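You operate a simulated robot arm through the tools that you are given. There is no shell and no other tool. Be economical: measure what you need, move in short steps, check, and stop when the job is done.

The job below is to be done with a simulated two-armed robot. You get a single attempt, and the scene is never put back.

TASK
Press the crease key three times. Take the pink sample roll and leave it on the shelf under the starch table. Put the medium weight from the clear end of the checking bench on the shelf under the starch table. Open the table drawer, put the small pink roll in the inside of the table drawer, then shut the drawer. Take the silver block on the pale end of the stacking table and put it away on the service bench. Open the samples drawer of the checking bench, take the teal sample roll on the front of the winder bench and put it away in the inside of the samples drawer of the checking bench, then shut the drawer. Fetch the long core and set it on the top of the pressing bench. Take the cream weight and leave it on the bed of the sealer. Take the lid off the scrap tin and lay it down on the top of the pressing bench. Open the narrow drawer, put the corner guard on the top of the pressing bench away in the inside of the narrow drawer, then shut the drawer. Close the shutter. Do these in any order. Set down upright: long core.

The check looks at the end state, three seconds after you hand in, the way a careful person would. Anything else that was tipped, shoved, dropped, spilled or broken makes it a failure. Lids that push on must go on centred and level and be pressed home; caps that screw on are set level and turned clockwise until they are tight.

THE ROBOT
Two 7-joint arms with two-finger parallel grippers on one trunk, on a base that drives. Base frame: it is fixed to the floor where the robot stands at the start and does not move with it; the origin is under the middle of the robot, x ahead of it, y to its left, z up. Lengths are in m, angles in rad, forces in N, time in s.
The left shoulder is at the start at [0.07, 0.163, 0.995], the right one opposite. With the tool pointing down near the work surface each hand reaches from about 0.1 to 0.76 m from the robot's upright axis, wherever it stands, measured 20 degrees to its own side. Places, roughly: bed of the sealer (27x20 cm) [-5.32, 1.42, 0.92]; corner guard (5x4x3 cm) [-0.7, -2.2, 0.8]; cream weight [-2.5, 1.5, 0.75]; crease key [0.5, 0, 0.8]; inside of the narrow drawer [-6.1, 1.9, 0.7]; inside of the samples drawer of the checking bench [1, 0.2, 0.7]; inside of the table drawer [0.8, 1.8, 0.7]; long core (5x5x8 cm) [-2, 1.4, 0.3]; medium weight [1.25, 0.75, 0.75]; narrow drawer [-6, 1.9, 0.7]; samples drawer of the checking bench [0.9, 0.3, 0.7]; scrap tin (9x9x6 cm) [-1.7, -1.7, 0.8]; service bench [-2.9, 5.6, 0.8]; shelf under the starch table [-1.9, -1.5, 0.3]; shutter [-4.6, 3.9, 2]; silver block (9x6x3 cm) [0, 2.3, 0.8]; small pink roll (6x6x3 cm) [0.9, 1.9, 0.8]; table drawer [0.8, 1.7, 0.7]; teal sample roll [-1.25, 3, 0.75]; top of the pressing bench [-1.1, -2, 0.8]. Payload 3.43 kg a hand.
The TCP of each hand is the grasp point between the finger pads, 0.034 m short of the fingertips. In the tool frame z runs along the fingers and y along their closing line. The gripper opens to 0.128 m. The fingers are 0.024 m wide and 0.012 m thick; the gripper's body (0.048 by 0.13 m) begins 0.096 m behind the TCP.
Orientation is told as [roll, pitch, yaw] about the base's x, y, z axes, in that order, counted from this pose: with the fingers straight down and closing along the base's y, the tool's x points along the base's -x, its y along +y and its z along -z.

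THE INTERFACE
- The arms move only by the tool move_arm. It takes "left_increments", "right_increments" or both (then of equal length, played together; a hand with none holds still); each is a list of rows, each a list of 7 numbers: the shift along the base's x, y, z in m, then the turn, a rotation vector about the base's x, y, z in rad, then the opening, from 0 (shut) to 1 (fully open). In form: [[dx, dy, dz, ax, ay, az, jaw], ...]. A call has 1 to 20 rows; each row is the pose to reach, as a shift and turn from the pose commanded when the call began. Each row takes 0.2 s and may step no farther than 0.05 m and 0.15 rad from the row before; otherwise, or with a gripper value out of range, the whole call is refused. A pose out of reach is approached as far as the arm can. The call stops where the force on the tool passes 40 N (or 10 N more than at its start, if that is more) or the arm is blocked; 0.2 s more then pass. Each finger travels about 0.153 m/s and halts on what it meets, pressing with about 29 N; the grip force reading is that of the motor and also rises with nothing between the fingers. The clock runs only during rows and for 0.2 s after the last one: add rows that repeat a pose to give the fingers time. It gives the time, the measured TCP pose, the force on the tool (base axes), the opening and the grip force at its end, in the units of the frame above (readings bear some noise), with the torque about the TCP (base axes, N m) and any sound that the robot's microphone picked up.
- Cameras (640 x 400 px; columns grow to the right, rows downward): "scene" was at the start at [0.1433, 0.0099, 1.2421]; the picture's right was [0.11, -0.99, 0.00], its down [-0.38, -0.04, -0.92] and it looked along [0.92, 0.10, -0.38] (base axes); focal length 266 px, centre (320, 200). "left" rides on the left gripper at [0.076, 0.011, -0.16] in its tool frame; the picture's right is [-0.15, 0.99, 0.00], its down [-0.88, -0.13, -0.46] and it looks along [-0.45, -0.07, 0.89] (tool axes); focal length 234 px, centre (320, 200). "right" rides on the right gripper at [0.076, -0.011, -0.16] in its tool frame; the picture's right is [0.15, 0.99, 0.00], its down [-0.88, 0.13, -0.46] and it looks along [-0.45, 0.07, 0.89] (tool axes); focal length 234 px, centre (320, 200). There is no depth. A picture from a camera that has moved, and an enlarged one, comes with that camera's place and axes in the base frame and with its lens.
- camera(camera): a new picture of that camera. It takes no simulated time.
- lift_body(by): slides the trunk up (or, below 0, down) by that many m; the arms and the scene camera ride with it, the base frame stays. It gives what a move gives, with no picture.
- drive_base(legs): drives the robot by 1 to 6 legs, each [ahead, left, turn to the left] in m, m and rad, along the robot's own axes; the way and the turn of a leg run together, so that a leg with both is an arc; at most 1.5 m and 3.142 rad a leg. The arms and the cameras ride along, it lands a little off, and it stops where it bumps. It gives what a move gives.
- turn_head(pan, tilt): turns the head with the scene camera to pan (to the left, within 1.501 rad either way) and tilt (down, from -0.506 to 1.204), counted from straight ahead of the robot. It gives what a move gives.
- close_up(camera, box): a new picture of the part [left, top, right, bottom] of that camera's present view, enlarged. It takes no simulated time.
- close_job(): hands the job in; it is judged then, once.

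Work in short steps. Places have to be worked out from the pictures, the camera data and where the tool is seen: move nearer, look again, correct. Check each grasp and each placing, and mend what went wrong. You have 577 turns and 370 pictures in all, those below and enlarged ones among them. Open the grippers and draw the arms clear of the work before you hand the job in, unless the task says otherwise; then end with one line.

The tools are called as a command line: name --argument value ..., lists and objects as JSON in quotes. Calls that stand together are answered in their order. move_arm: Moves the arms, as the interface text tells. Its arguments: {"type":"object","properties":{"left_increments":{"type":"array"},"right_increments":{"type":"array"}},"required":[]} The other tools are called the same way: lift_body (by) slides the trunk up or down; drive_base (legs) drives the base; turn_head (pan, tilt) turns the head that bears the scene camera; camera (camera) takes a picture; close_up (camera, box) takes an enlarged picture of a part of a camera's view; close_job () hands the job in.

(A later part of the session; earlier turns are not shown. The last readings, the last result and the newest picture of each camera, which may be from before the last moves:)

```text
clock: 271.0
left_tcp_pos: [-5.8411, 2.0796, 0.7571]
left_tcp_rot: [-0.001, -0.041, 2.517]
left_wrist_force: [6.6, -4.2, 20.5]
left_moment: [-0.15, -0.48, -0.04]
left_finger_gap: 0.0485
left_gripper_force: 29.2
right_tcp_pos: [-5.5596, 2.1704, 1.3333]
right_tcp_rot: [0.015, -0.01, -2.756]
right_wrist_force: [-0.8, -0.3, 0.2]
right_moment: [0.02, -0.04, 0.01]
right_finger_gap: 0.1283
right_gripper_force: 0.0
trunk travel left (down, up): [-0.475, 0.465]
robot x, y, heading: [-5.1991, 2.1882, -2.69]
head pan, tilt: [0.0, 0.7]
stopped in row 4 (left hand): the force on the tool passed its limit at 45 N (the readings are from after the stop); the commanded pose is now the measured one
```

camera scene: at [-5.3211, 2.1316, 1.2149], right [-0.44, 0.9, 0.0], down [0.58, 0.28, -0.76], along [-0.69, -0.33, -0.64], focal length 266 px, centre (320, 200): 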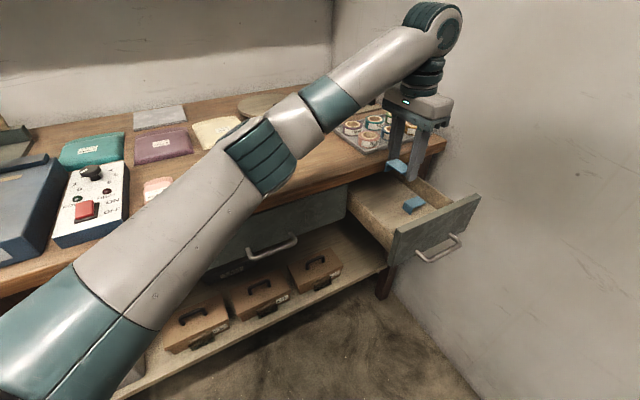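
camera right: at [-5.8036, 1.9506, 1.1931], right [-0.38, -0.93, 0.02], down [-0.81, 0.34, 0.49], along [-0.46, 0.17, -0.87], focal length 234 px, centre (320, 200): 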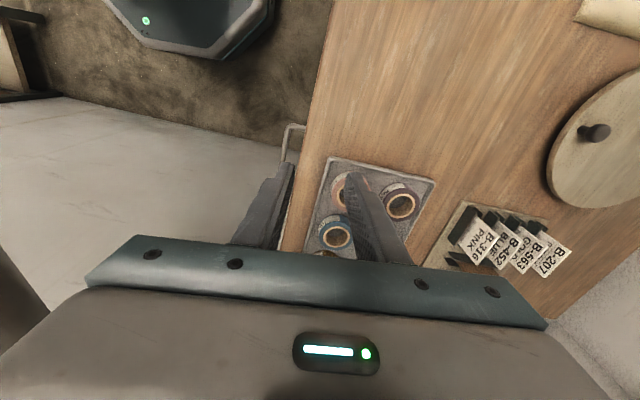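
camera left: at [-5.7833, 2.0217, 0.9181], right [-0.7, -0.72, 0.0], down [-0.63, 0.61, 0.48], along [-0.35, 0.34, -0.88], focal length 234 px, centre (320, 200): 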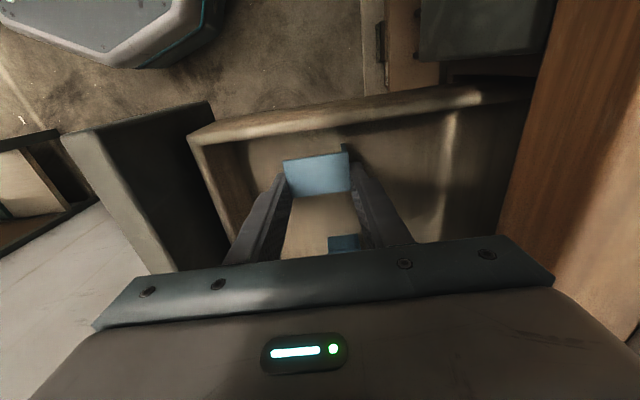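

Contact with the drawer floor. Open slightly and rise.

move_arm --left_increments '[[0, 0, 0.001, 0, 0, 0, 0.42], [0, 0, 0.001, 0, 0, 0, 0.48], [0, 0, 0.001, 0, 0, 0, 0.48], [0, 0, 0.02, 0, 0, 0, 0.48], [0, 0, 0.06, 0, 0, 0, 0.48], [0, 0, 0.1, 0, 0, 0, 0.48], [0, 0, 0.14, 0, 0, 0, 0.48], [0, 0, 0.18, 0, 0, 0, 0.48]]'

camera --camera "left"

close_up --camera "scene" --box '[330, 80, 500, 280]'

```text
clock: 272.8
left_tcp_pos: [-5.841, 2.083, 0.9341]
left_tcp_rot: [-0.002, -0.036, 2.517]
left_wrist_force: [-0.6, 0.0, -0.4]
left_moment: [-0.01, -0.02, 0.01]
left_finger_gap: 0.0614
left_gripper_force: 0.1
right_tcp_pos: [-5.5609, 2.1721, 1.3321]
right_tcp_rot: [0.013, -0.008, -2.756]
right_wrist_force: [1.2, 0.3, 0.5]
right_moment: [0.0, 0.01, 0.01]
right_finger_gap: 0.1282
right_gripper_force: 0.1
trunk travel left (down, up): [-0.475, 0.465]
robot x, y, heading: [-5.2006, 2.1879, -2.693]
head pan, tilt: [0.0, 0.7]
```

```text
203 pictures are left
camera left: at [-5.7825, 2.0229, 1.0903], right [-0.7, -0.72, 0.0], down [-0.62, 0.61, 0.49], along [-0.35, 0.34, -0.87], focal length 234 px, centre (320, 200)
```

left: 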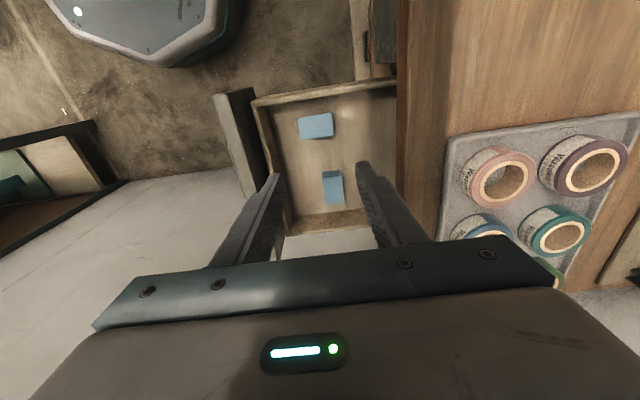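

```text
2.00 times, centred on (415, 180) of scene
camera zoom: at [-5.3201, 2.1316, 1.2148], right [-0.44, 0.9, 0.0], down [0.58, 0.28, -0.77], along [-0.69, -0.33, -0.64], focal length 531 px, centre (130, 240)
```

zoom: 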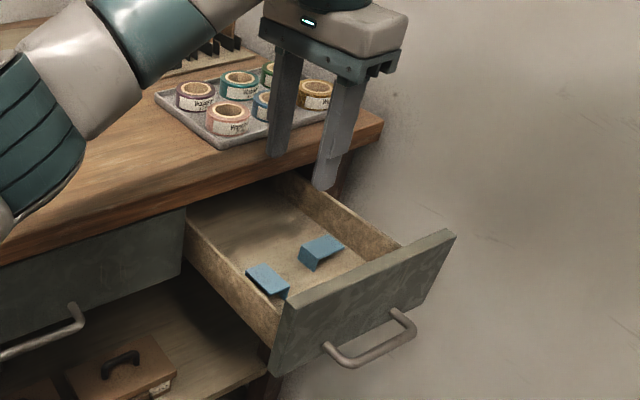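

The guard is in the drawer. Now close the jaws, go outside the front panel and push it shut.

move_arm --left_increments '[[0.012, 0.04, 0.01, 0, 0, 0, 0.2], [0.026, 0.08, 0.01, 0, 0, 0, 0], [0.04, 0.115, 0.01, 0, 0, 0, 0], [0.052, 0.14, 0.0, 0, 0, 0, 0], [0.055, 0.146, -0.04, 0, 0, 0, 0], [0.055, 0.146, -0.08, 0, 0, 0, 0], [0.055, 0.146, -0.115, 0, 0, 0, 0], [0.055, 0.146, -0.135, 0, 0, 0, 0]]'

camera --camera "left"

close_up --camera "scene" --box '[330, 80, 500, 280]'

```text
clock: 274.6
left_tcp_pos: [-5.7853, 2.2273, 0.7989]
left_tcp_rot: [-0.003, -0.038, 2.516]
left_wrist_force: [-0.1, 0.0, -0.8]
left_moment: [-0.03, -0.03, 0.0]
left_finger_gap: 0.0001
left_gripper_force: 29.0
right_tcp_pos: [-5.5625, 2.1717, 1.3335]
right_tcp_rot: [0.014, -0.008, -2.757]
right_wrist_force: [0.5, 0.1, 0.3]
right_moment: [0.01, 0.01, 0.01]
right_finger_gap: 0.1282
right_gripper_force: 0.2
trunk travel left (down, up): [-0.475, 0.465]
robot x, y, heading: [-5.2017, 2.1922, -2.691]
head pan, tilt: [0.0, 0.7]
```

```text
201 pictures are left
camera left: at [-5.7276, 2.1681, 0.955], right [-0.7, -0.72, 0.0], down [-0.62, 0.61, 0.49], along [-0.35, 0.34, -0.87], focal length 234 px, centre (320, 200)
```

left: 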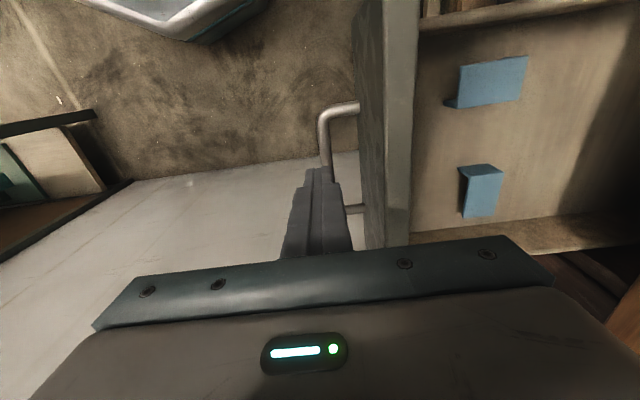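

```text
2.00 times, centred on (415, 180) of scene
camera zoom: at [-5.3209, 2.1312, 1.2148], right [-0.44, 0.9, 0.0], down [0.58, 0.28, -0.76], along [-0.69, -0.33, -0.64], focal length 531 px, centre (130, 240)
```

zoom: 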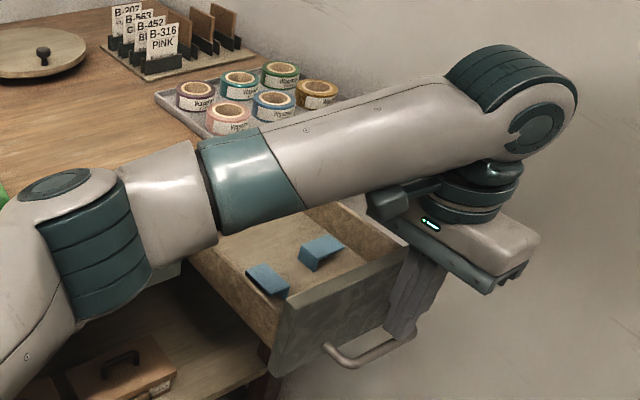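

To keep the elbow clear of items on the bench while pushing, I raise the trunk 0.12 m and lower the hand again.

lift_body --by 0.12

move_arm --left_increments '[[0, 0, -0.04, 0, 0, 0, 0], [0, 0, -0.08, 0, 0, 0, 0], [0, 0, -0.115, 0, 0, 0, 0], [0, 0, -0.12, 0, 0, 0, 0]]'

camera --camera "scene"

```text
clock: 276.1
left_tcp_pos: [-5.7863, 2.2271, 0.9179]
left_tcp_rot: [-0.001, -0.036, 2.516]
left_wrist_force: [-0.6, 0.7, -0.7]
left_moment: [0.0, 0.0, 0.03]
left_finger_gap: 0.0002
left_gripper_force: 29.1
right_tcp_pos: [-5.5617, 2.1706, 1.4519]
right_tcp_rot: [0.014, -0.009, -2.756]
right_wrist_force: [0.4, -0.6, 0.4]
right_moment: [0.01, 0.04, -0.02]
right_finger_gap: 0.1281
right_gripper_force: 0.1
trunk travel left (down, up): [-0.595, 0.345]
robot x, y, heading: [-5.2008, 2.1875, -2.691]
head pan, tilt: [0.0, 0.7]
```

```text
clock: 277.1
left_tcp_pos: [-5.7861, 2.2262, 0.7982]
left_tcp_rot: [-0.001, -0.04, 2.517]
left_wrist_force: [0.8, -0.2, 0.5]
left_moment: [0.02, 0.03, 0.02]
left_finger_gap: 0.0002
left_gripper_force: 29.3
right_tcp_pos: [-5.5618, 2.172, 1.4523]
right_tcp_rot: [0.013, -0.007, -2.758]
right_wrist_force: [-0.1, 0.0, 1.3]
right_moment: [-0.01, -0.01, 0.01]
right_finger_gap: 0.1277
right_gripper_force: 0.1
trunk travel left (down, up): [-0.595, 0.345]
robot x, y, heading: [-5.1974, 2.1872, -2.694]
head pan, tilt: [0.0, 0.7]
```

```text
199 pictures are left
camera scene: at [-5.3207, 2.1312, 1.3348], right [-0.44, 0.9, 0.0], down [0.58, 0.28, -0.76], along [-0.69, -0.33, -0.64], focal length 266 px, centre (320, 200)
```

scene: 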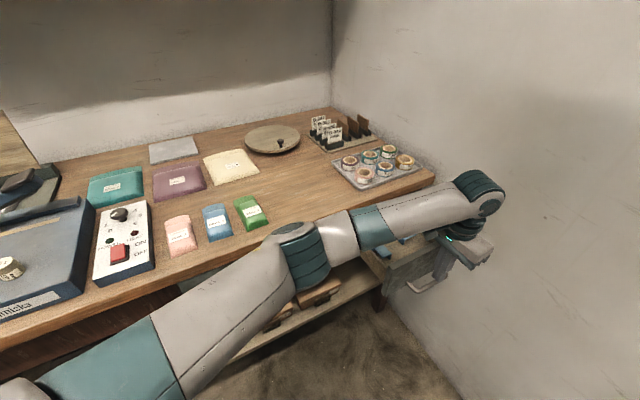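

Push in along the drawer direction.

move_arm --left_increments '[[-0.0146, -0.0203, 0, 0, 0, 0, 0], [-0.0292, -0.0406, 0, 0, 0, 0, 0], [-0.0439, -0.0608, 0, 0, 0, 0, 0], [-0.0585, -0.0811, 0, 0, 0, 0, 0], [-0.0731, -0.1014, 0, 0, 0, 0, 0], [-0.0877, -0.1217, 0, 0, 0, 0, 0]]'

camera --camera "scene"

```text
clock: 278.5
left_tcp_pos: [-5.8733, 2.1048, 0.7981]
left_tcp_rot: [-0.003, -0.037, 2.517]
left_wrist_force: [0.7, -0.1, -0.3]
left_moment: [0.03, -0.01, -0.02]
left_finger_gap: 0.0
left_gripper_force: 29.2
right_tcp_pos: [-5.5622, 2.1712, 1.4522]
right_tcp_rot: [0.014, -0.009, -2.756]
right_wrist_force: [-0.2, -0.2, 1.1]
right_moment: [-0.01, -0.03, 0.01]
right_finger_gap: 0.1282
right_gripper_force: 0.1
trunk travel left (down, up): [-0.595, 0.345]
robot x, y, heading: [-5.2018, 2.1878, -2.691]
head pan, tilt: [0.0, 0.7]
```

```text
198 pictures are left
camera scene: at [-5.3211, 2.1308, 1.3347], right [-0.44, 0.9, 0.0], down [0.58, 0.28, -0.76], along [-0.69, -0.33, -0.64], focal length 266 px, centre (320, 200)
```

scene: 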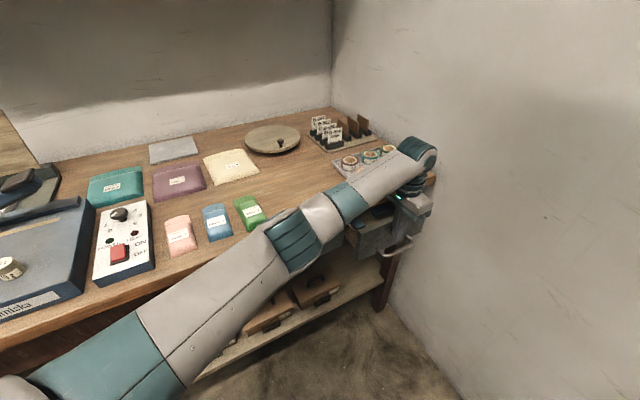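

The drawer is halfway in. I raise the trunk another 0.12 m (hand retreats, then lowers) to keep the elbow well above the bags.

move_arm --left_increments '[[0.012, 0.016, 0, 0, 0, 0, 0]]'

lift_body --by 0.12

move_arm --left_increments '[[0, 0, -0.04, 0, 0, 0, 0], [0, 0, -0.08, 0, 0, 0, 0], [0, 0, -0.115, 0, 0, 0, 0], [0, 0, -0.12, 0, 0, 0, 0]]'

camera --camera "scene"

camera --camera "left"

```text
clock: 278.9
left_tcp_pos: [-5.8607, 2.121, 0.7987]
left_tcp_rot: [-0.001, -0.038, 2.518]
left_wrist_force: [-0.2, 0.7, 0.8]
left_moment: [0.0, 0.01, 0.0]
left_finger_gap: 0.0002
left_gripper_force: 29.6
right_tcp_pos: [-5.5607, 2.1718, 1.4524]
right_tcp_rot: [0.014, -0.009, -2.756]
right_wrist_force: [0.3, -0.3, 0.2]
right_moment: [-0.02, 0.01, -0.03]
right_finger_gap: 0.1279
right_gripper_force: 0.0
trunk travel left (down, up): [-0.595, 0.345]
robot x, y, heading: [-5.2, 2.1917, -2.692]
head pan, tilt: [0.0, 0.7]
```

```text
clock: 280.4
left_tcp_pos: [-5.8619, 2.1212, 0.9191]
left_tcp_rot: [-0.002, -0.037, 2.516]
left_wrist_force: [-0.7, -0.5, -0.4]
left_moment: [-0.05, 0.01, -0.02]
left_finger_gap: 0.0
left_gripper_force: 28.7
right_tcp_pos: [-5.5616, 2.1723, 1.572]
right_tcp_rot: [0.017, -0.009, -2.757]
right_wrist_force: [0.2, 0.0, 0.3]
right_moment: [0.02, -0.02, 0.01]
right_finger_gap: 0.128
right_gripper_force: 0.0
trunk travel left (down, up): [-0.715, 0.225]
robot x, y, heading: [-5.1999, 2.1916, -2.691]
head pan, tilt: [0.0, 0.7]
```

```text
clock: 281.4
left_tcp_pos: [-5.8616, 2.1222, 0.7987]
left_tcp_rot: [-0.003, -0.036, 2.518]
left_wrist_force: [-0.4, -0.1, 0.3]
left_moment: [0.0, 0.03, 0.02]
left_finger_gap: 0.0001
left_gripper_force: 28.7
right_tcp_pos: [-5.5614, 2.1721, 1.5729]
right_tcp_rot: [0.014, -0.008, -2.756]
right_wrist_force: [0.3, -0.1, 0.9]
right_moment: [-0.02, 0.0, 0.02]
right_finger_gap: 0.128
right_gripper_force: 0.0
trunk travel left (down, up): [-0.715, 0.225]
robot x, y, heading: [-5.2009, 2.1911, -2.693]
head pan, tilt: [0.0, 0.7]
```

```text
197 pictures are left
camera scene: at [-5.3208, 2.1312, 1.4548], right [-0.44, 0.9, 0.0], down [0.58, 0.28, -0.76], along [-0.69, -0.33, -0.64], focal length 266 px, centre (320, 200)
```

scene: 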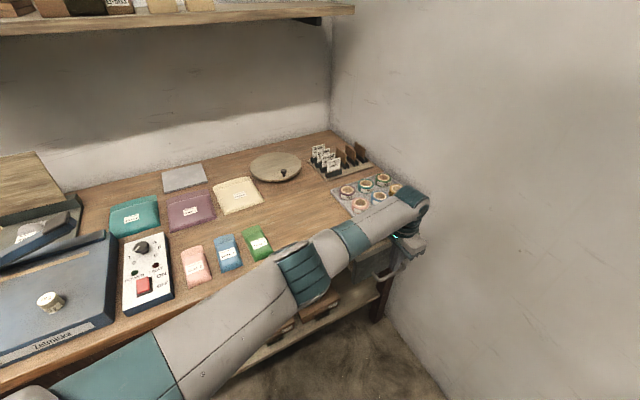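

```text
196 pictures are left
camera left: at [-5.8029, 2.063, 0.9548], right [-0.7, -0.72, 0.0], down [-0.62, 0.61, 0.49], along [-0.35, 0.34, -0.87], focal length 234 px, centre (320, 200)
```

left: 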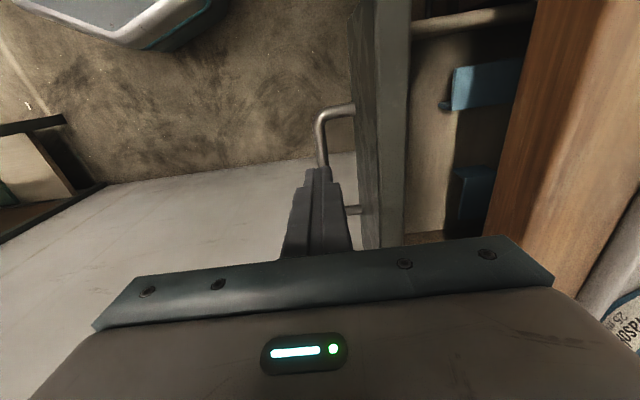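

Continue pushing until the drawer stops.

move_arm --left_increments '[[-0.0117, -0.0162, 0, 0, 0, 0, 0], [-0.0234, -0.0324, 0, 0, 0, 0, 0], [-0.0351, -0.0487, 0, 0, 0, 0, 0], [-0.0439, -0.0608, 0, 0, 0, 0, 0], [-0.0526, -0.073, 0, 0, 0, 0, 0], [-0.0585, -0.0811, 0, 0, 0, 0, 0]]'

camera --camera "left"

camera --camera "scene"

```text
clock: 282.8
left_tcp_pos: [-5.8971, 2.0353, 0.8024]
left_tcp_rot: [-0.006, -0.034, 2.512]
left_wrist_force: [29.1, 16.3, -8.5]
left_moment: [-0.7, 1.64, 0.68]
left_finger_gap: 0.0
left_gripper_force: 29.1
left hand out of reach, approached as far as the arm can: row 3, 4, 5, 6
right_tcp_pos: [-5.5579, 2.1764, 1.5731]
right_tcp_rot: [0.016, -0.012, -2.758]
right_wrist_force: [0.2, 0.3, -0.6]
right_moment: [-0.03, 0.0, 0.01]
right_finger_gap: 0.1278
right_gripper_force: 0.1
trunk travel left (down, up): [-0.715, 0.225]
robot x, y, heading: [-5.1967, 2.1899, -2.694]
head pan, tilt: [0.0, 0.7]
```

```text
195 pictures are left
camera left: at [-5.8404, 1.9763, 0.9589], right [-0.7, -0.71, 0.0], down [-0.62, 0.61, 0.49], along [-0.35, 0.34, -0.87], focal length 234 px, centre (320, 200)
```

left: 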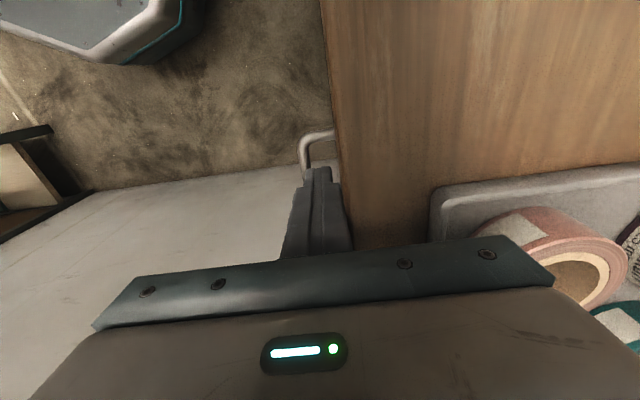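

```text
194 pictures are left
camera scene: at [-5.3172, 2.1353, 1.4549], right [-0.43, 0.9, 0.0], down [0.58, 0.28, -0.77], along [-0.69, -0.33, -0.64], focal length 266 px, centre (320, 200)
```

scene: 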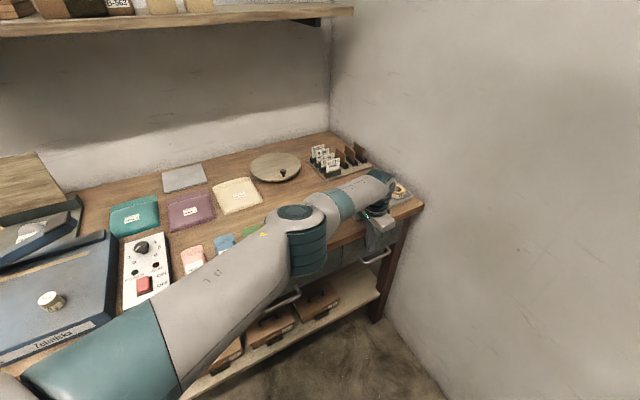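

Nearly shut; the finger may be against the bench edge. I back off, lower and push on the handle bar to make sure it is fully home.

move_arm --left_increments '[[0.0146, 0.0203, 0, 0, 0, 0, 0], [0.035, 0.0487, 0, 0, 0, 0, 0], [0.047, 0.065, 0, 0, 0, 0, 0], [0.047, 0.065, -0.035, 0, 0, 0, 0], [0.047, 0.065, -0.06, 0, 0, 0, 0]]'

camera --camera "left"

close_up --camera "scene" --box '[270, 160, 440, 300]'

```text
clock: 284.0
left_tcp_pos: [-5.8548, 2.0952, 0.7429]
left_tcp_rot: [-0.001, -0.036, 2.518]
left_wrist_force: [0.3, 0.0, -0.9]
left_moment: [0.0, -0.01, -0.02]
left_finger_gap: 0.0
left_gripper_force: 29.0
right_tcp_pos: [-5.5615, 2.1736, 1.574]
right_tcp_rot: [0.016, -0.009, -2.756]
right_wrist_force: [0.2, -0.1, 0.7]
right_moment: [-0.04, 0.02, 0.01]
right_finger_gap: 0.1279
right_gripper_force: 0.0
trunk travel left (down, up): [-0.715, 0.225]
robot x, y, heading: [-5.1978, 2.1933, -2.694]
head pan, tilt: [0.0, 0.7]
```

```text
193 pictures are left
camera left: at [-5.7961, 2.0362, 0.8985], right [-0.7, -0.72, 0.0], down [-0.62, 0.61, 0.49], along [-0.35, 0.34, -0.87], focal length 234 px, centre (320, 200)
```

left: 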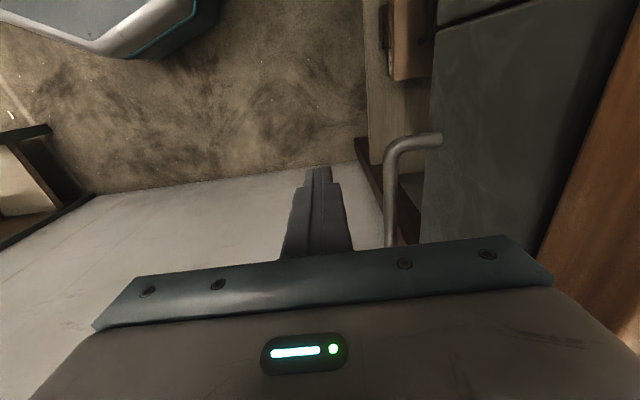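

```text
2.86 times, centred on (355, 230) of scene
camera zoom: at [-5.3206, 2.1325, 1.4549], right [-0.44, 0.9, 0.0], down [0.58, 0.28, -0.77], along [-0.69, -0.33, -0.64], focal length 759 px, centre (220, 114)
```

zoom: 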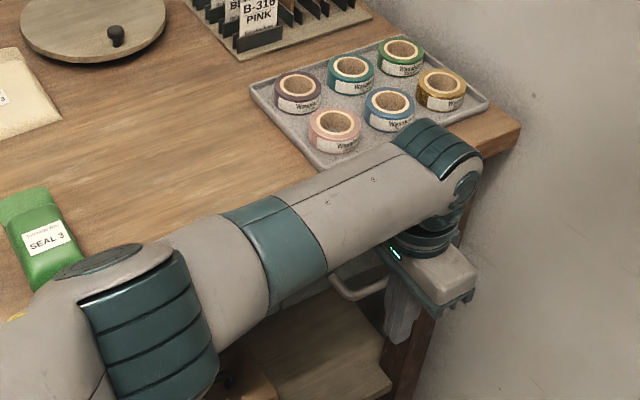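

The front looks flush with its neighbour; I push on the handle bar gently to confirm.

move_arm --left_increments '[[-0.0117, -0.0162, 0, 0, 0, 0, 0], [-0.02, -0.0275, 0, 0, 0, 0, 0], [-0.0234, -0.0324, 0, 0, 0, 0, 0], [-0.0257, -0.0357, 0, 0, 0, 0, 0], [-0.028, -0.039, 0, 0, 0, 0, 0], [-0.0304, -0.0422, 0, 0, 0, 0, 0]]'

camera --camera "left"

```text
clock: 284.7
left_tcp_pos: [-5.8703, 2.0797, 0.742]
left_tcp_rot: [-0.015, -0.039, 2.506]
left_wrist_force: [19.4, 12.4, 10.1]
left_moment: [-2.24, 2.48, 1.18]
left_finger_gap: 0.0
left_gripper_force: 29.0
right_tcp_pos: [-5.5605, 2.1735, 1.572]
right_tcp_rot: [0.015, -0.007, -2.757]
right_wrist_force: [-0.6, 0.7, -0.2]
right_moment: [0.02, -0.08, 0.0]
right_finger_gap: 0.1281
right_gripper_force: 0.0
trunk travel left (down, up): [-0.715, 0.225]
robot x, y, heading: [-5.1988, 2.1903, -2.696]
head pan, tilt: [0.0, 0.7]
stopped in row 3 (left hand): the force on the tool passed its limit at 45 N (the readings are from after the stop); the commanded pose is now the measured one
```

```text
191 pictures are left
camera left: at [-5.8138, 2.0179, 0.897], right [-0.7, -0.71, -0.01], down [-0.62, 0.61, 0.49], along [-0.34, 0.35, -0.87], focal length 234 px, centre (320, 200)
```

left: 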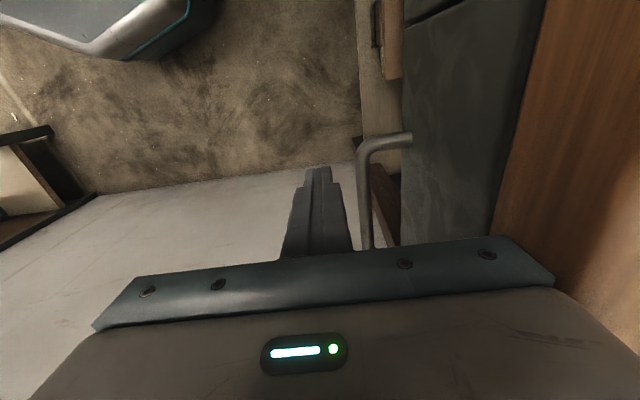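

Blocked only by the hand body at the bench edge; the handle's measured position equals its closed position and the fronts are flush: drawer is shut. I retreat the left hand.

move_arm --left_increments '[[0.02, 0.028, 0, 0, 0, 0, 0], [0.045, 0.062, 0.005, 0, 0, 0, 0.2], [0.06, 0.082, 0.04, 0, 0, 0, 0.5], [0.065, 0.09, 0.085, 0, 0, 0, 0.8], [0.07, 0.095, 0.13, 0, 0, 0, 1], [0.09, 0.095, 0.17, 0, 0, 0, 1], [0.12, 0.095, 0.205, 0, 0, 0, 1], [0.15, 0.095, 0.24, 0, 0, 0, 1], [0.18, 0.09, 0.275, 0, 0, 0, 1], [0.21, 0.08, 0.31, 0, 0, 0, 1], [0.24, 0.06, 0.34, 0, 0, 0, 1]]'

camera --camera "scene"

```text
clock: 287.1
left_tcp_pos: [-5.6304, 2.1343, 1.0803]
left_tcp_rot: [-0.012, -0.036, 2.507]
left_wrist_force: [0.2, -0.6, -0.2]
left_moment: [-0.02, 0.01, 0.03]
left_finger_gap: 0.1279
left_gripper_force: 0.0
right_tcp_pos: [-5.5596, 2.1719, 1.5727]
right_tcp_rot: [0.013, -0.009, -2.757]
right_wrist_force: [-0.9, 0.1, -0.8]
right_moment: [0.03, -0.01, 0.01]
right_finger_gap: 0.1277
right_gripper_force: 0.1
trunk travel left (down, up): [-0.715, 0.225]
robot x, y, heading: [-5.1977, 2.1915, -2.697]
head pan, tilt: [0.0, 0.7]
```

```text
190 pictures are left
camera scene: at [-5.3189, 2.1307, 1.4548], right [-0.43, 0.9, 0.0], down [0.58, 0.28, -0.77], along [-0.69, -0.33, -0.64], focal length 266 px, centre (320, 200)
```

scene: 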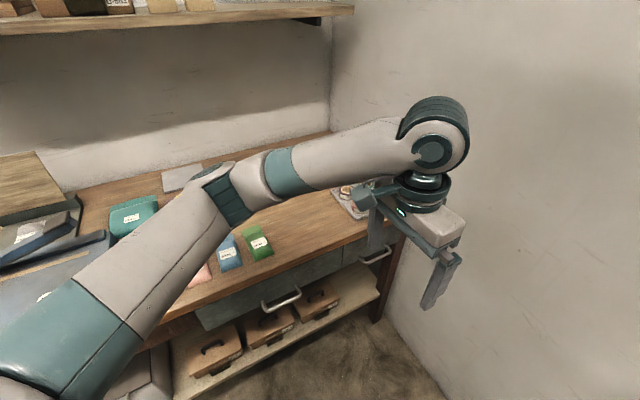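

Narrow drawer is shut. I restore the left hand's yaw, then drive back and over to the shutter.

move_arm --left_increments '[[0, 0, 0.02, 0, 0, 0.14, 1], [0, 0, 0.04, 0, 0, 0.28, 1], [0, 0, 0.06, 0, 0, 0.42, 1], [0, 0, 0.08, 0, 0, 0.56, 1], [0, 0, 0.1, 0, 0, 0.7, 1], [0, 0, 0.1, 0, 0, 0.84, 1], [0, 0, 0.1, 0, 0, 0.98, 1], [0, 0, 0.1, 0, 0, 1.08, 1]]'

drive_base --legs '[[-0.5, 0, 0], [0, 0, -1.07], [0, -0.6, 0]]'

turn_head --pan -0.3 --tilt -0.05

camera --camera "scene"

```text
clock: 288.9
left_tcp_pos: [-5.632, 2.1356, 1.1808]
left_tcp_rot: [-0.015, -0.036, -2.692]
left_wrist_force: [-0.5, -0.4, -0.6]
left_moment: [0.0, 0.01, -0.01]
left_finger_gap: 0.1282
left_gripper_force: 0.1
right_tcp_pos: [-5.5601, 2.1728, 1.5724]
right_tcp_rot: [0.013, -0.009, -2.757]
right_wrist_force: [0.7, 0.2, -0.5]
right_moment: [-0.01, 0.01, 0.02]
right_finger_gap: 0.1281
right_gripper_force: 0.0
trunk travel left (down, up): [-0.715, 0.225]
robot x, y, heading: [-5.199, 2.192, -2.697]
head pan, tilt: [0.0, 0.7]
```

```text
clock: 297.6
left_tcp_pos: [-4.6606, 3.2493, 1.1803]
left_tcp_rot: [-0.014, -0.037, 2.527]
left_wrist_force: [1.1, -0.3, 0.8]
left_moment: [0.03, 0.01, -0.02]
left_finger_gap: 0.1281
left_gripper_force: 0.0
right_tcp_pos: [-4.5924, 3.2063, 1.5721]
right_tcp_rot: [0.012, -0.007, 2.462]
right_wrist_force: [-0.3, -0.2, 0.3]
right_moment: [0.02, -0.03, -0.02]
right_finger_gap: 0.1281
right_gripper_force: 0.0
trunk travel left (down, up): [-0.715, 0.225]
robot x, y, heading: [-4.4016, 2.9011, 2.526]
head pan, tilt: [0.0, 0.7]
```

```text
clock: 298.6
left_tcp_pos: [-4.6601, 3.2495, 1.1801]
left_tcp_rot: [-0.014, -0.037, 2.527]
left_wrist_force: [-0.7, 0.2, -0.9]
left_moment: [0.03, -0.01, -0.02]
left_finger_gap: 0.1281
left_gripper_force: 0.1
right_tcp_pos: [-4.5924, 3.2065, 1.5725]
right_tcp_rot: [0.012, -0.008, 2.463]
right_wrist_force: [0.4, -0.2, 0.1]
right_moment: [0.0, 0.01, -0.01]
right_finger_gap: 0.1281
right_gripper_force: 0.1
trunk travel left (down, up): [-0.715, 0.225]
robot x, y, heading: [-4.4042, 2.9006, 2.524]
head pan, tilt: [-0.3, -0.051]
```

```text
189 pictures are left
camera scene: at [-4.495, 2.9982, 1.5231], right [0.79, 0.61, 0.0], down [-0.03, 0.04, -1.0], along [-0.61, 0.79, 0.05], focal length 266 px, centre (320, 200)
```

scene: 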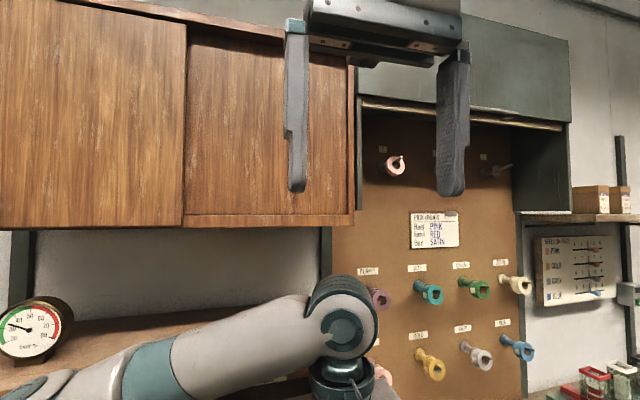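

The shutter is the rolled-up one with a brass bottom bar over the pegboard. I move right to face it and look.

drive_base --legs '[[-0.1, -0.6, 0]]'

turn_head --pan 0.0 --tilt -0.2

camera --camera "scene"

```text
clock: 302.1
left_tcp_pos: [-4.2283, 3.6863, 1.1802]
left_tcp_rot: [-0.014, -0.036, 2.522]
left_wrist_force: [0.8, -0.4, -0.3]
left_moment: [0.02, 0.03, 0.0]
left_finger_gap: 0.1279
left_gripper_force: 0.0
right_tcp_pos: [-4.16, 3.6428, 1.5726]
right_tcp_rot: [0.013, -0.01, 2.457]
right_wrist_force: [0.0, 0.6, 0.3]
right_moment: [0.0, -0.02, 0.0]
right_finger_gap: 0.1281
right_gripper_force: 0.1
trunk travel left (down, up): [-0.715, 0.225]
robot x, y, heading: [-3.9711, 3.3384, 2.524]
head pan, tilt: [-0.3, -0.051]
```

```text
clock: 302.9
left_tcp_pos: [-4.228, 3.6852, 1.1812]
left_tcp_rot: [-0.012, -0.038, 2.522]
left_wrist_force: [0.7, 0.2, -0.4]
left_moment: [0.03, 0.03, 0.01]
left_finger_gap: 0.1282
left_gripper_force: 0.0
right_tcp_pos: [-4.1597, 3.643, 1.5734]
right_tcp_rot: [0.015, -0.007, 2.457]
right_wrist_force: [0.2, 0.6, 0.7]
right_moment: [-0.01, 0.0, 0.01]
right_finger_gap: 0.128
right_gripper_force: 0.1
trunk travel left (down, up): [-0.715, 0.225]
robot x, y, heading: [-3.9724, 3.3348, 2.526]
head pan, tilt: [0.0, -0.201]
```

```text
188 pictures are left
camera scene: at [-4.0773, 3.412, 1.5361], right [0.58, 0.81, 0.0], down [-0.16, 0.12, -0.98], along [-0.8, 0.57, 0.2], focal length 266 px, centre (320, 200)
```

scene: 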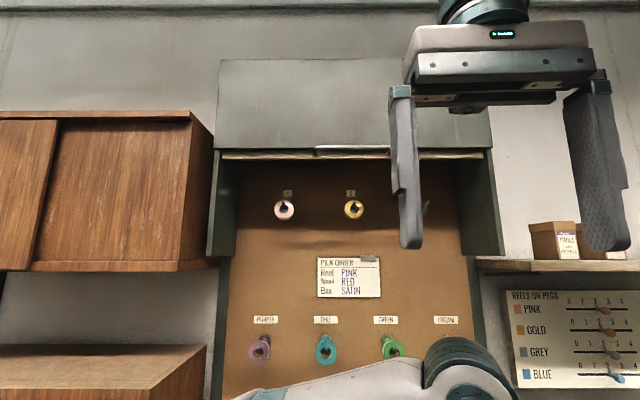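

Zoom on the shutter's bottom bar.

close_up --camera "scene" --box '[210, 120, 410, 220]'

```text
3.20 times, centred on (310, 170) of scene
camera zoom: at [-4.0773, 3.412, 1.5361], right [0.58, 0.81, 0.0], down [-0.16, 0.12, -0.98], along [-0.8, 0.57, 0.2], focal length 850 px, centre (352, 296)
```

zoom: 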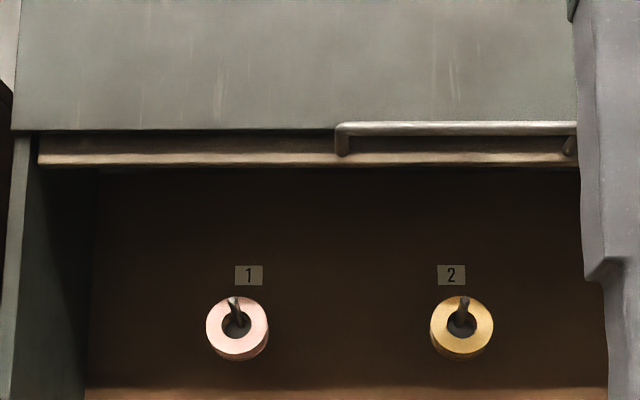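

The bar is at about (-4.556, 3.855, 1.81), the box front right behind it. I turn the right tool to point forward and raise it in front of the shutter.

move_arm --right_increments '[[-0.016, 0.0115, 0.01, 0.0808, 0.1144, 0, 0.7], [-0.032, 0.023, 0.02, 0.1616, 0.2288, 0, 0.4], [-0.048, 0.0345, 0.03, 0.2423, 0.343, 0, 0.2], [-0.065, 0.046, 0.04, 0.323, 0.4575, 0, 0], [-0.081, 0.0575, 0.05, 0.404, 0.572, 0, 0], [-0.098, 0.069, 0.06, 0.4847, 0.6863, 0, 0], [-0.114, 0.081, 0.07, 0.5655, 0.8, 0, 0], [-0.13, 0.092, 0.08, 0.6463, 0.915, 0, 0], [-0.146, 0.104, 0.09, 0.727, 1.0294, 0, 0], [-0.163, 0.1155, 0.1, 0.8078, 1.1438, 0, 0], [-0.163, 0.1155, 0.1, 0.866, 1.2255, 0, 0], [-0.163, 0.1155, 0.1, 0.866, 1.2255, 0, 0]]'

camera --camera "scene"

camera --camera "right"

```text
clock: 305.5
left_tcp_pos: [-4.2275, 3.6869, 1.181]
left_tcp_rot: [-0.014, -0.037, 2.522]
left_wrist_force: [0.2, -0.3, 0.3]
left_moment: [0.01, -0.03, -0.01]
left_finger_gap: 0.1277
left_gripper_force: 0.1
right_tcp_pos: [-4.3221, 3.758, 1.6724]
right_tcp_rot: [0.874, -1.478, 1.664]
right_wrist_force: [0.0, -0.1, -0.5]
right_moment: [-0.02, 0.01, -0.01]
right_finger_gap: 0.0002
right_gripper_force: 29.2
trunk travel left (down, up): [-0.715, 0.225]
robot x, y, heading: [-3.9683, 3.3359, 2.522]
head pan, tilt: [0.0, -0.201]
```

```text
186 pictures are left
camera scene: at [-4.0776, 3.4112, 1.5361], right [0.58, 0.81, 0.0], down [-0.16, 0.12, -0.98], along [-0.8, 0.57, 0.2], focal length 266 px, centre (320, 200)
```

scene: 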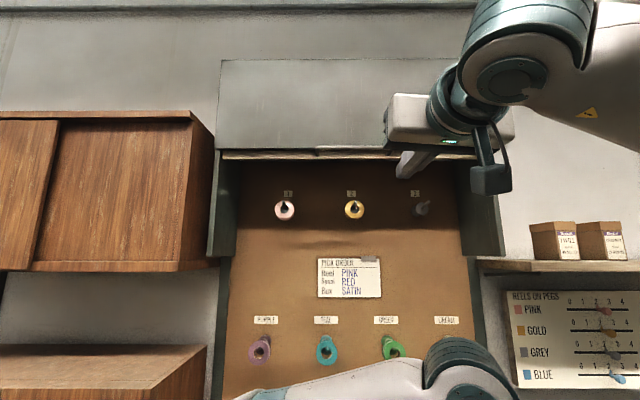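

```text
185 pictures are left
camera right: at [-4.1859, 3.669, 1.6066], right [-0.56, -0.82, -0.08], down [0.29, -0.28, 0.91], along [-0.77, 0.49, 0.4], focal length 234 px, centre (320, 200)
```

right: 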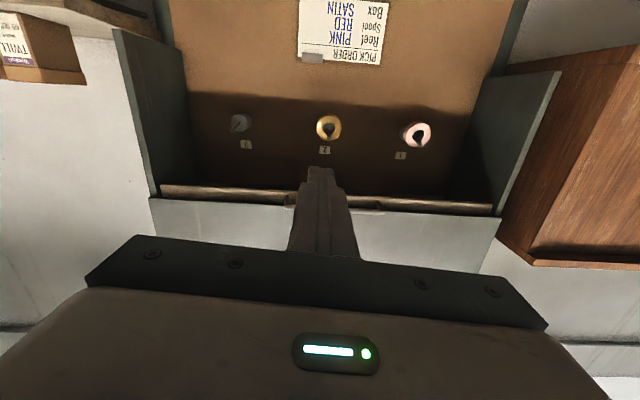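

The finger is nearly centred on the handle bar. I raise the trunk 0.17 m so the arm can work higher.

lift_body --by 0.17

turn_head --pan -0.1 --tilt -0.1

camera --camera "scene"

camera --camera "right"

```text
clock: 307.4
left_tcp_pos: [-4.228, 3.6851, 1.3489]
left_tcp_rot: [-0.015, -0.037, 2.521]
left_wrist_force: [-0.4, 0.4, 0.2]
left_moment: [-0.02, -0.02, -0.05]
left_finger_gap: 0.1281
left_gripper_force: 0.1
right_tcp_pos: [-4.3238, 3.7578, 1.8414]
right_tcp_rot: [0.856, -1.476, 1.683]
right_wrist_force: [-0.2, -0.5, -0.5]
right_moment: [0.0, -0.01, 0.0]
right_finger_gap: 0.0
right_gripper_force: 29.2
trunk travel left (down, up): [-0.885, 0.055]
robot x, y, heading: [-3.9703, 3.3344, 2.525]
head pan, tilt: [0.0, -0.201]
```

```text
clock: 308.1
left_tcp_pos: [-4.2277, 3.6873, 1.3501]
left_tcp_rot: [-0.014, -0.033, 2.522]
left_wrist_force: [-0.3, 0.0, 0.8]
left_moment: [0.01, 0.01, 0.02]
left_finger_gap: 0.1276
left_gripper_force: 0.1
right_tcp_pos: [-4.3236, 3.758, 1.8419]
right_tcp_rot: [0.856, -1.48, 1.683]
right_wrist_force: [0.4, 0.2, -0.2]
right_moment: [0.02, -0.01, 0.02]
right_finger_gap: 0.0002
right_gripper_force: 29.2
trunk travel left (down, up): [-0.885, 0.055]
robot x, y, heading: [-3.9708, 3.3329, 2.523]
head pan, tilt: [-0.099, -0.099]
```

```text
184 pictures are left
camera scene: at [-4.0756, 3.4209, 1.6975], right [0.66, 0.75, 0.0], down [-0.07, 0.07, -0.99], along [-0.75, 0.65, 0.1], focal length 266 px, centre (320, 200)
```

scene: 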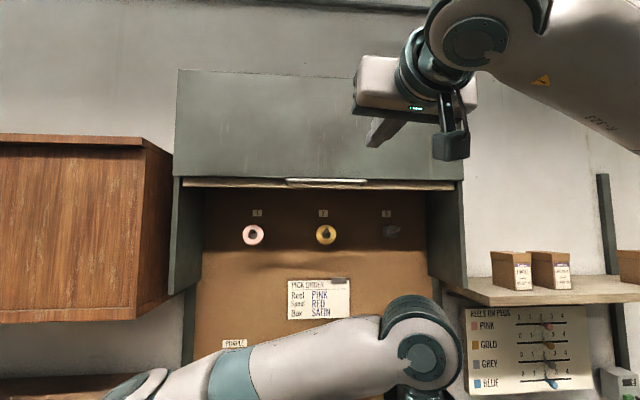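

```text
183 pictures are left
camera right: at [-4.1861, 3.6695, 1.7765], right [-0.56, -0.82, -0.08], down [0.29, -0.28, 0.91], along [-0.77, 0.49, 0.4], focal length 234 px, centre (320, 200)
```

right: 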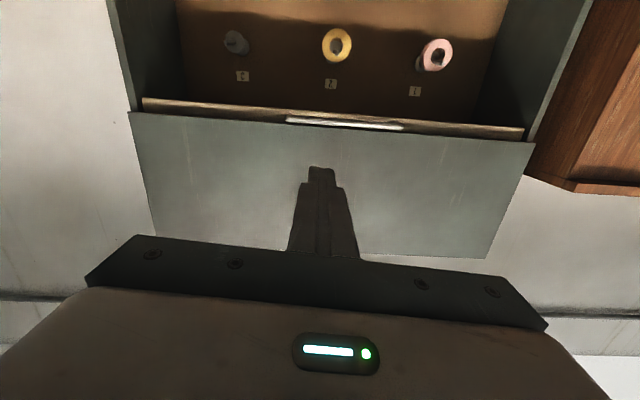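

Bar located at perp ≈ 0, z 1.811. I advance the closed fingers above the bar up to the box front.

move_arm --right_increments '[[-0.042, 0.021, 0, 0, 0, 0, 0], [-0.084, 0.042, 0, 0, 0, 0, 0], [-0.126, 0.063, 0.002, 0, 0, 0, 0], [-0.168, 0.083, 0.002, 0, 0, 0, 0], [-0.195, 0.0966, 0.002, 0, 0, 0, 0], [-0.208, 0.103, 0.002, 0, 0, 0, 0], [-0.219, 0.1086, 0.002, 0, 0, 0, 0]]'

camera --camera "right"

close_up --camera "scene" --box '[240, 120, 440, 240]'

```text
clock: 309.7
left_tcp_pos: [-4.229, 3.6861, 1.3502]
left_tcp_rot: [-0.015, -0.035, 2.522]
left_wrist_force: [0.6, -0.6, -0.1]
left_moment: [-0.01, 0.01, 0.0]
left_finger_gap: 0.1276
left_gripper_force: 0.0
right_tcp_pos: [-4.5428, 3.8663, 1.8451]
right_tcp_rot: [0.856, -1.479, 1.683]
right_wrist_force: [-0.4, 0.1, 0.3]
right_moment: [0.01, 0.0, -0.03]
right_finger_gap: 0.0
right_gripper_force: 28.6
trunk travel left (down, up): [-0.885, 0.055]
robot x, y, heading: [-3.9667, 3.3343, 2.524]
head pan, tilt: [-0.099, -0.099]
```

```text
182 pictures are left
camera right: at [-4.4054, 3.778, 1.7785], right [-0.56, -0.82, -0.08], down [0.29, -0.28, 0.91], along [-0.78, 0.49, 0.4], focal length 234 px, centre (320, 200)
```

right: 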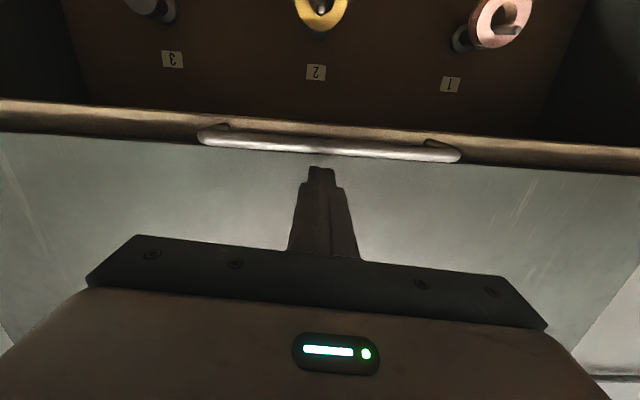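

```text
3.20 times, centred on (340, 180) of scene
camera zoom: at [-4.0761, 3.4206, 1.6974], right [0.66, 0.75, 0.0], down [-0.07, 0.07, -1.0], along [-0.75, 0.66, 0.1], focal length 850 px, centre (256, 264)
```

zoom: 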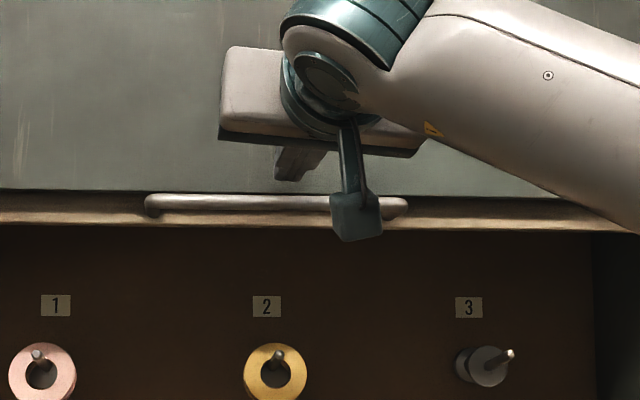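

The fingers are over the bar. Press down 10 cm and look.

move_arm --right_increments '[[-0.004, 0.003, -0.012, 0, 0, 0, 0], [-0.004, 0.003, -0.025, 0, 0, 0, 0], [-0.004, 0.003, -0.045, 0, 0, 0, 0], [-0.004, 0.003, -0.07, 0, 0, 0, 0], [-0.004, 0.003, -0.1, 0, 0, 0, 0]]'

camera --camera "right"

camera --camera "scene"

```text
clock: 310.9
left_tcp_pos: [-4.2273, 3.6862, 1.3512]
left_tcp_rot: [-0.012, -0.037, 2.522]
left_wrist_force: [-0.4, -0.5, 0.0]
left_moment: [0.03, 0.0, -0.03]
left_finger_gap: 0.1279
left_gripper_force: 0.1
right_tcp_pos: [-4.5456, 3.87, 1.7436]
right_tcp_rot: [0.854, -1.479, 1.685]
right_wrist_force: [2.0, -1.1, 2.3]
right_moment: [0.08, 0.07, 0.03]
right_finger_gap: 0.0
right_gripper_force: 29.3
trunk travel left (down, up): [-0.885, 0.055]
robot x, y, heading: [-3.9734, 3.334, 2.52]
head pan, tilt: [-0.099, -0.099]
```

```text
180 pictures are left
camera right: at [-4.4082, 3.781, 1.6773], right [-0.56, -0.82, -0.08], down [0.29, -0.28, 0.91], along [-0.78, 0.49, 0.4], focal length 234 px, centre (320, 200)
```

right: 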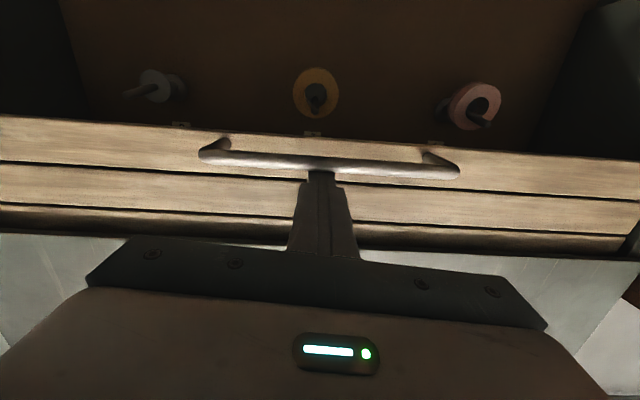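

```text
179 pictures are left
camera scene: at [-4.075, 3.4216, 1.6974], right [0.66, 0.75, 0.0], down [-0.07, 0.06, -1.0], along [-0.75, 0.66, 0.1], focal length 266 px, centre (320, 200)
```

scene: 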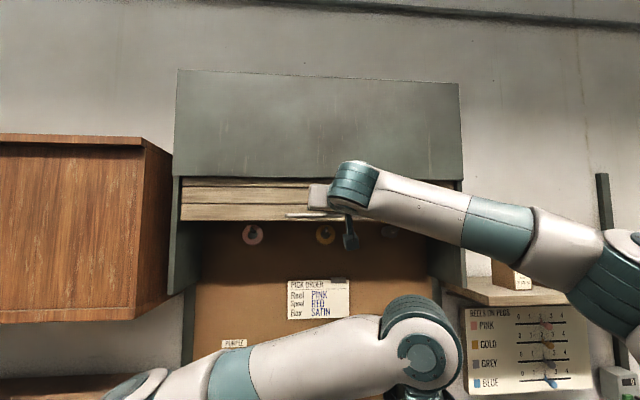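

The shutter slats come down. Before going further I move the left arm to the left, out of the right arm's way.

move_arm --left_increments '[[-0.0205, -0.0394, -0.01, 0, 0, 0, 1], [-0.041, -0.0788, -0.02, 0, 0, 0, 1], [-0.0615, -0.118, -0.03, 0, 0, 0, 1], [-0.082, -0.1576, -0.04, 0, 0, 0, 1], [-0.1025, -0.197, -0.05, 0, 0, 0, 1], [-0.123, -0.2364, -0.06, 0, 0, 0, 1], [-0.1435, -0.2758, -0.07, 0, 0, 0, 1], [-0.164, -0.315, -0.08, 0, 0, 0, 1], [-0.1845, -0.3546, -0.09, 0, 0, 0, 1], [-0.205, -0.394, -0.1, 0, 0, 0, 1]]'

camera --camera "scene"

```text
clock: 313.1
left_tcp_pos: [-4.4497, 3.2952, 1.255]
left_tcp_rot: [-0.015, -0.037, 2.52]
left_wrist_force: [0.5, -1.0, -1.1]
left_moment: [0.04, 0.02, 0.02]
left_finger_gap: 0.128
left_gripper_force: 0.0
left hand out of reach, approached as far as the arm can: row 8, 9, 10
right_tcp_pos: [-4.5453, 3.8642, 1.745]
right_tcp_rot: [0.858, -1.482, 1.68]
right_wrist_force: [-0.1, -0.3, -0.2]
right_moment: [-0.01, -0.01, -0.04]
right_finger_gap: 0.0004
right_gripper_force: 28.8
trunk travel left (down, up): [-0.885, 0.055]
robot x, y, heading: [-3.9739, 3.3361, 2.52]
head pan, tilt: [-0.099, -0.099]
```

```text
178 pictures are left
camera scene: at [-4.075, 3.4163, 1.6978], right [0.66, 0.75, 0.0], down [-0.07, 0.07, -0.99], along [-0.75, 0.66, 0.1], focal length 266 px, centre (320, 200)
```

scene: 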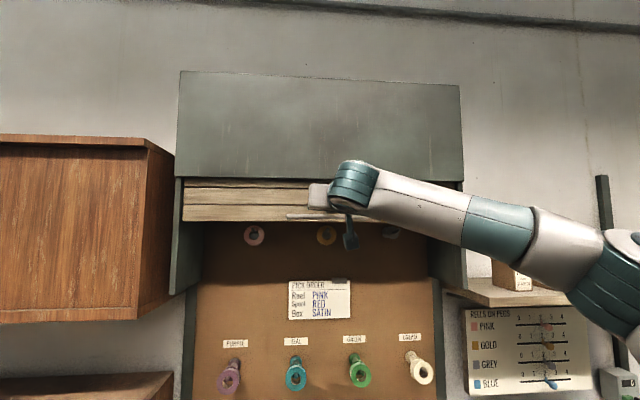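

The shutter holds. I lower it using the trunk (arm posture fixed), in steps.

lift_body --by -0.3

camera --camera "scene"

camera --camera "right"

```text
clock: 314.9
left_tcp_pos: [-4.4495, 3.2988, 1.0619]
left_tcp_rot: [-0.014, -0.035, 2.521]
left_wrist_force: [-0.6, -0.2, -0.2]
left_moment: [0.03, 0.02, -0.02]
left_finger_gap: 0.1281
left_gripper_force: 0.0
right_tcp_pos: [-4.5444, 3.8681, 1.5605]
right_tcp_rot: [1.076, -1.489, 1.465]
right_wrist_force: [-4.1, 1.5, 6.3]
right_moment: [0.23, 0.3, 0.02]
right_finger_gap: 0.0002
right_gripper_force: 29.0
trunk travel left (down, up): [-0.692, 0.248]
robot x, y, heading: [-3.9676, 3.3339, 2.523]
head pan, tilt: [-0.099, -0.099]
stopped: the force on the tool passed its limit at 59 N (the readings are from after the stop); the commanded pose is now the measured one
```

```text
177 pictures are left
camera scene: at [-4.0758, 3.4203, 1.504], right [0.66, 0.75, 0.0], down [-0.07, 0.07, -1.0], along [-0.75, 0.65, 0.1], focal length 266 px, centre (320, 200)
```

scene: 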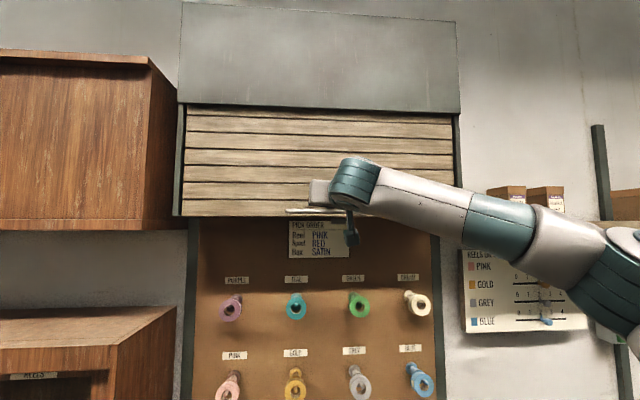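

```text
176 pictures are left
camera right: at [-4.4081, 3.7804, 1.4915], right [-0.56, -0.82, -0.07], down [0.31, -0.29, 0.9], along [-0.77, 0.48, 0.42], focal length 234 px, centre (320, 200)
```

right: 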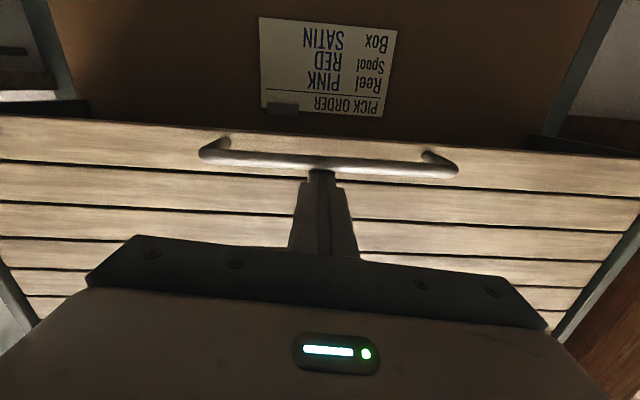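

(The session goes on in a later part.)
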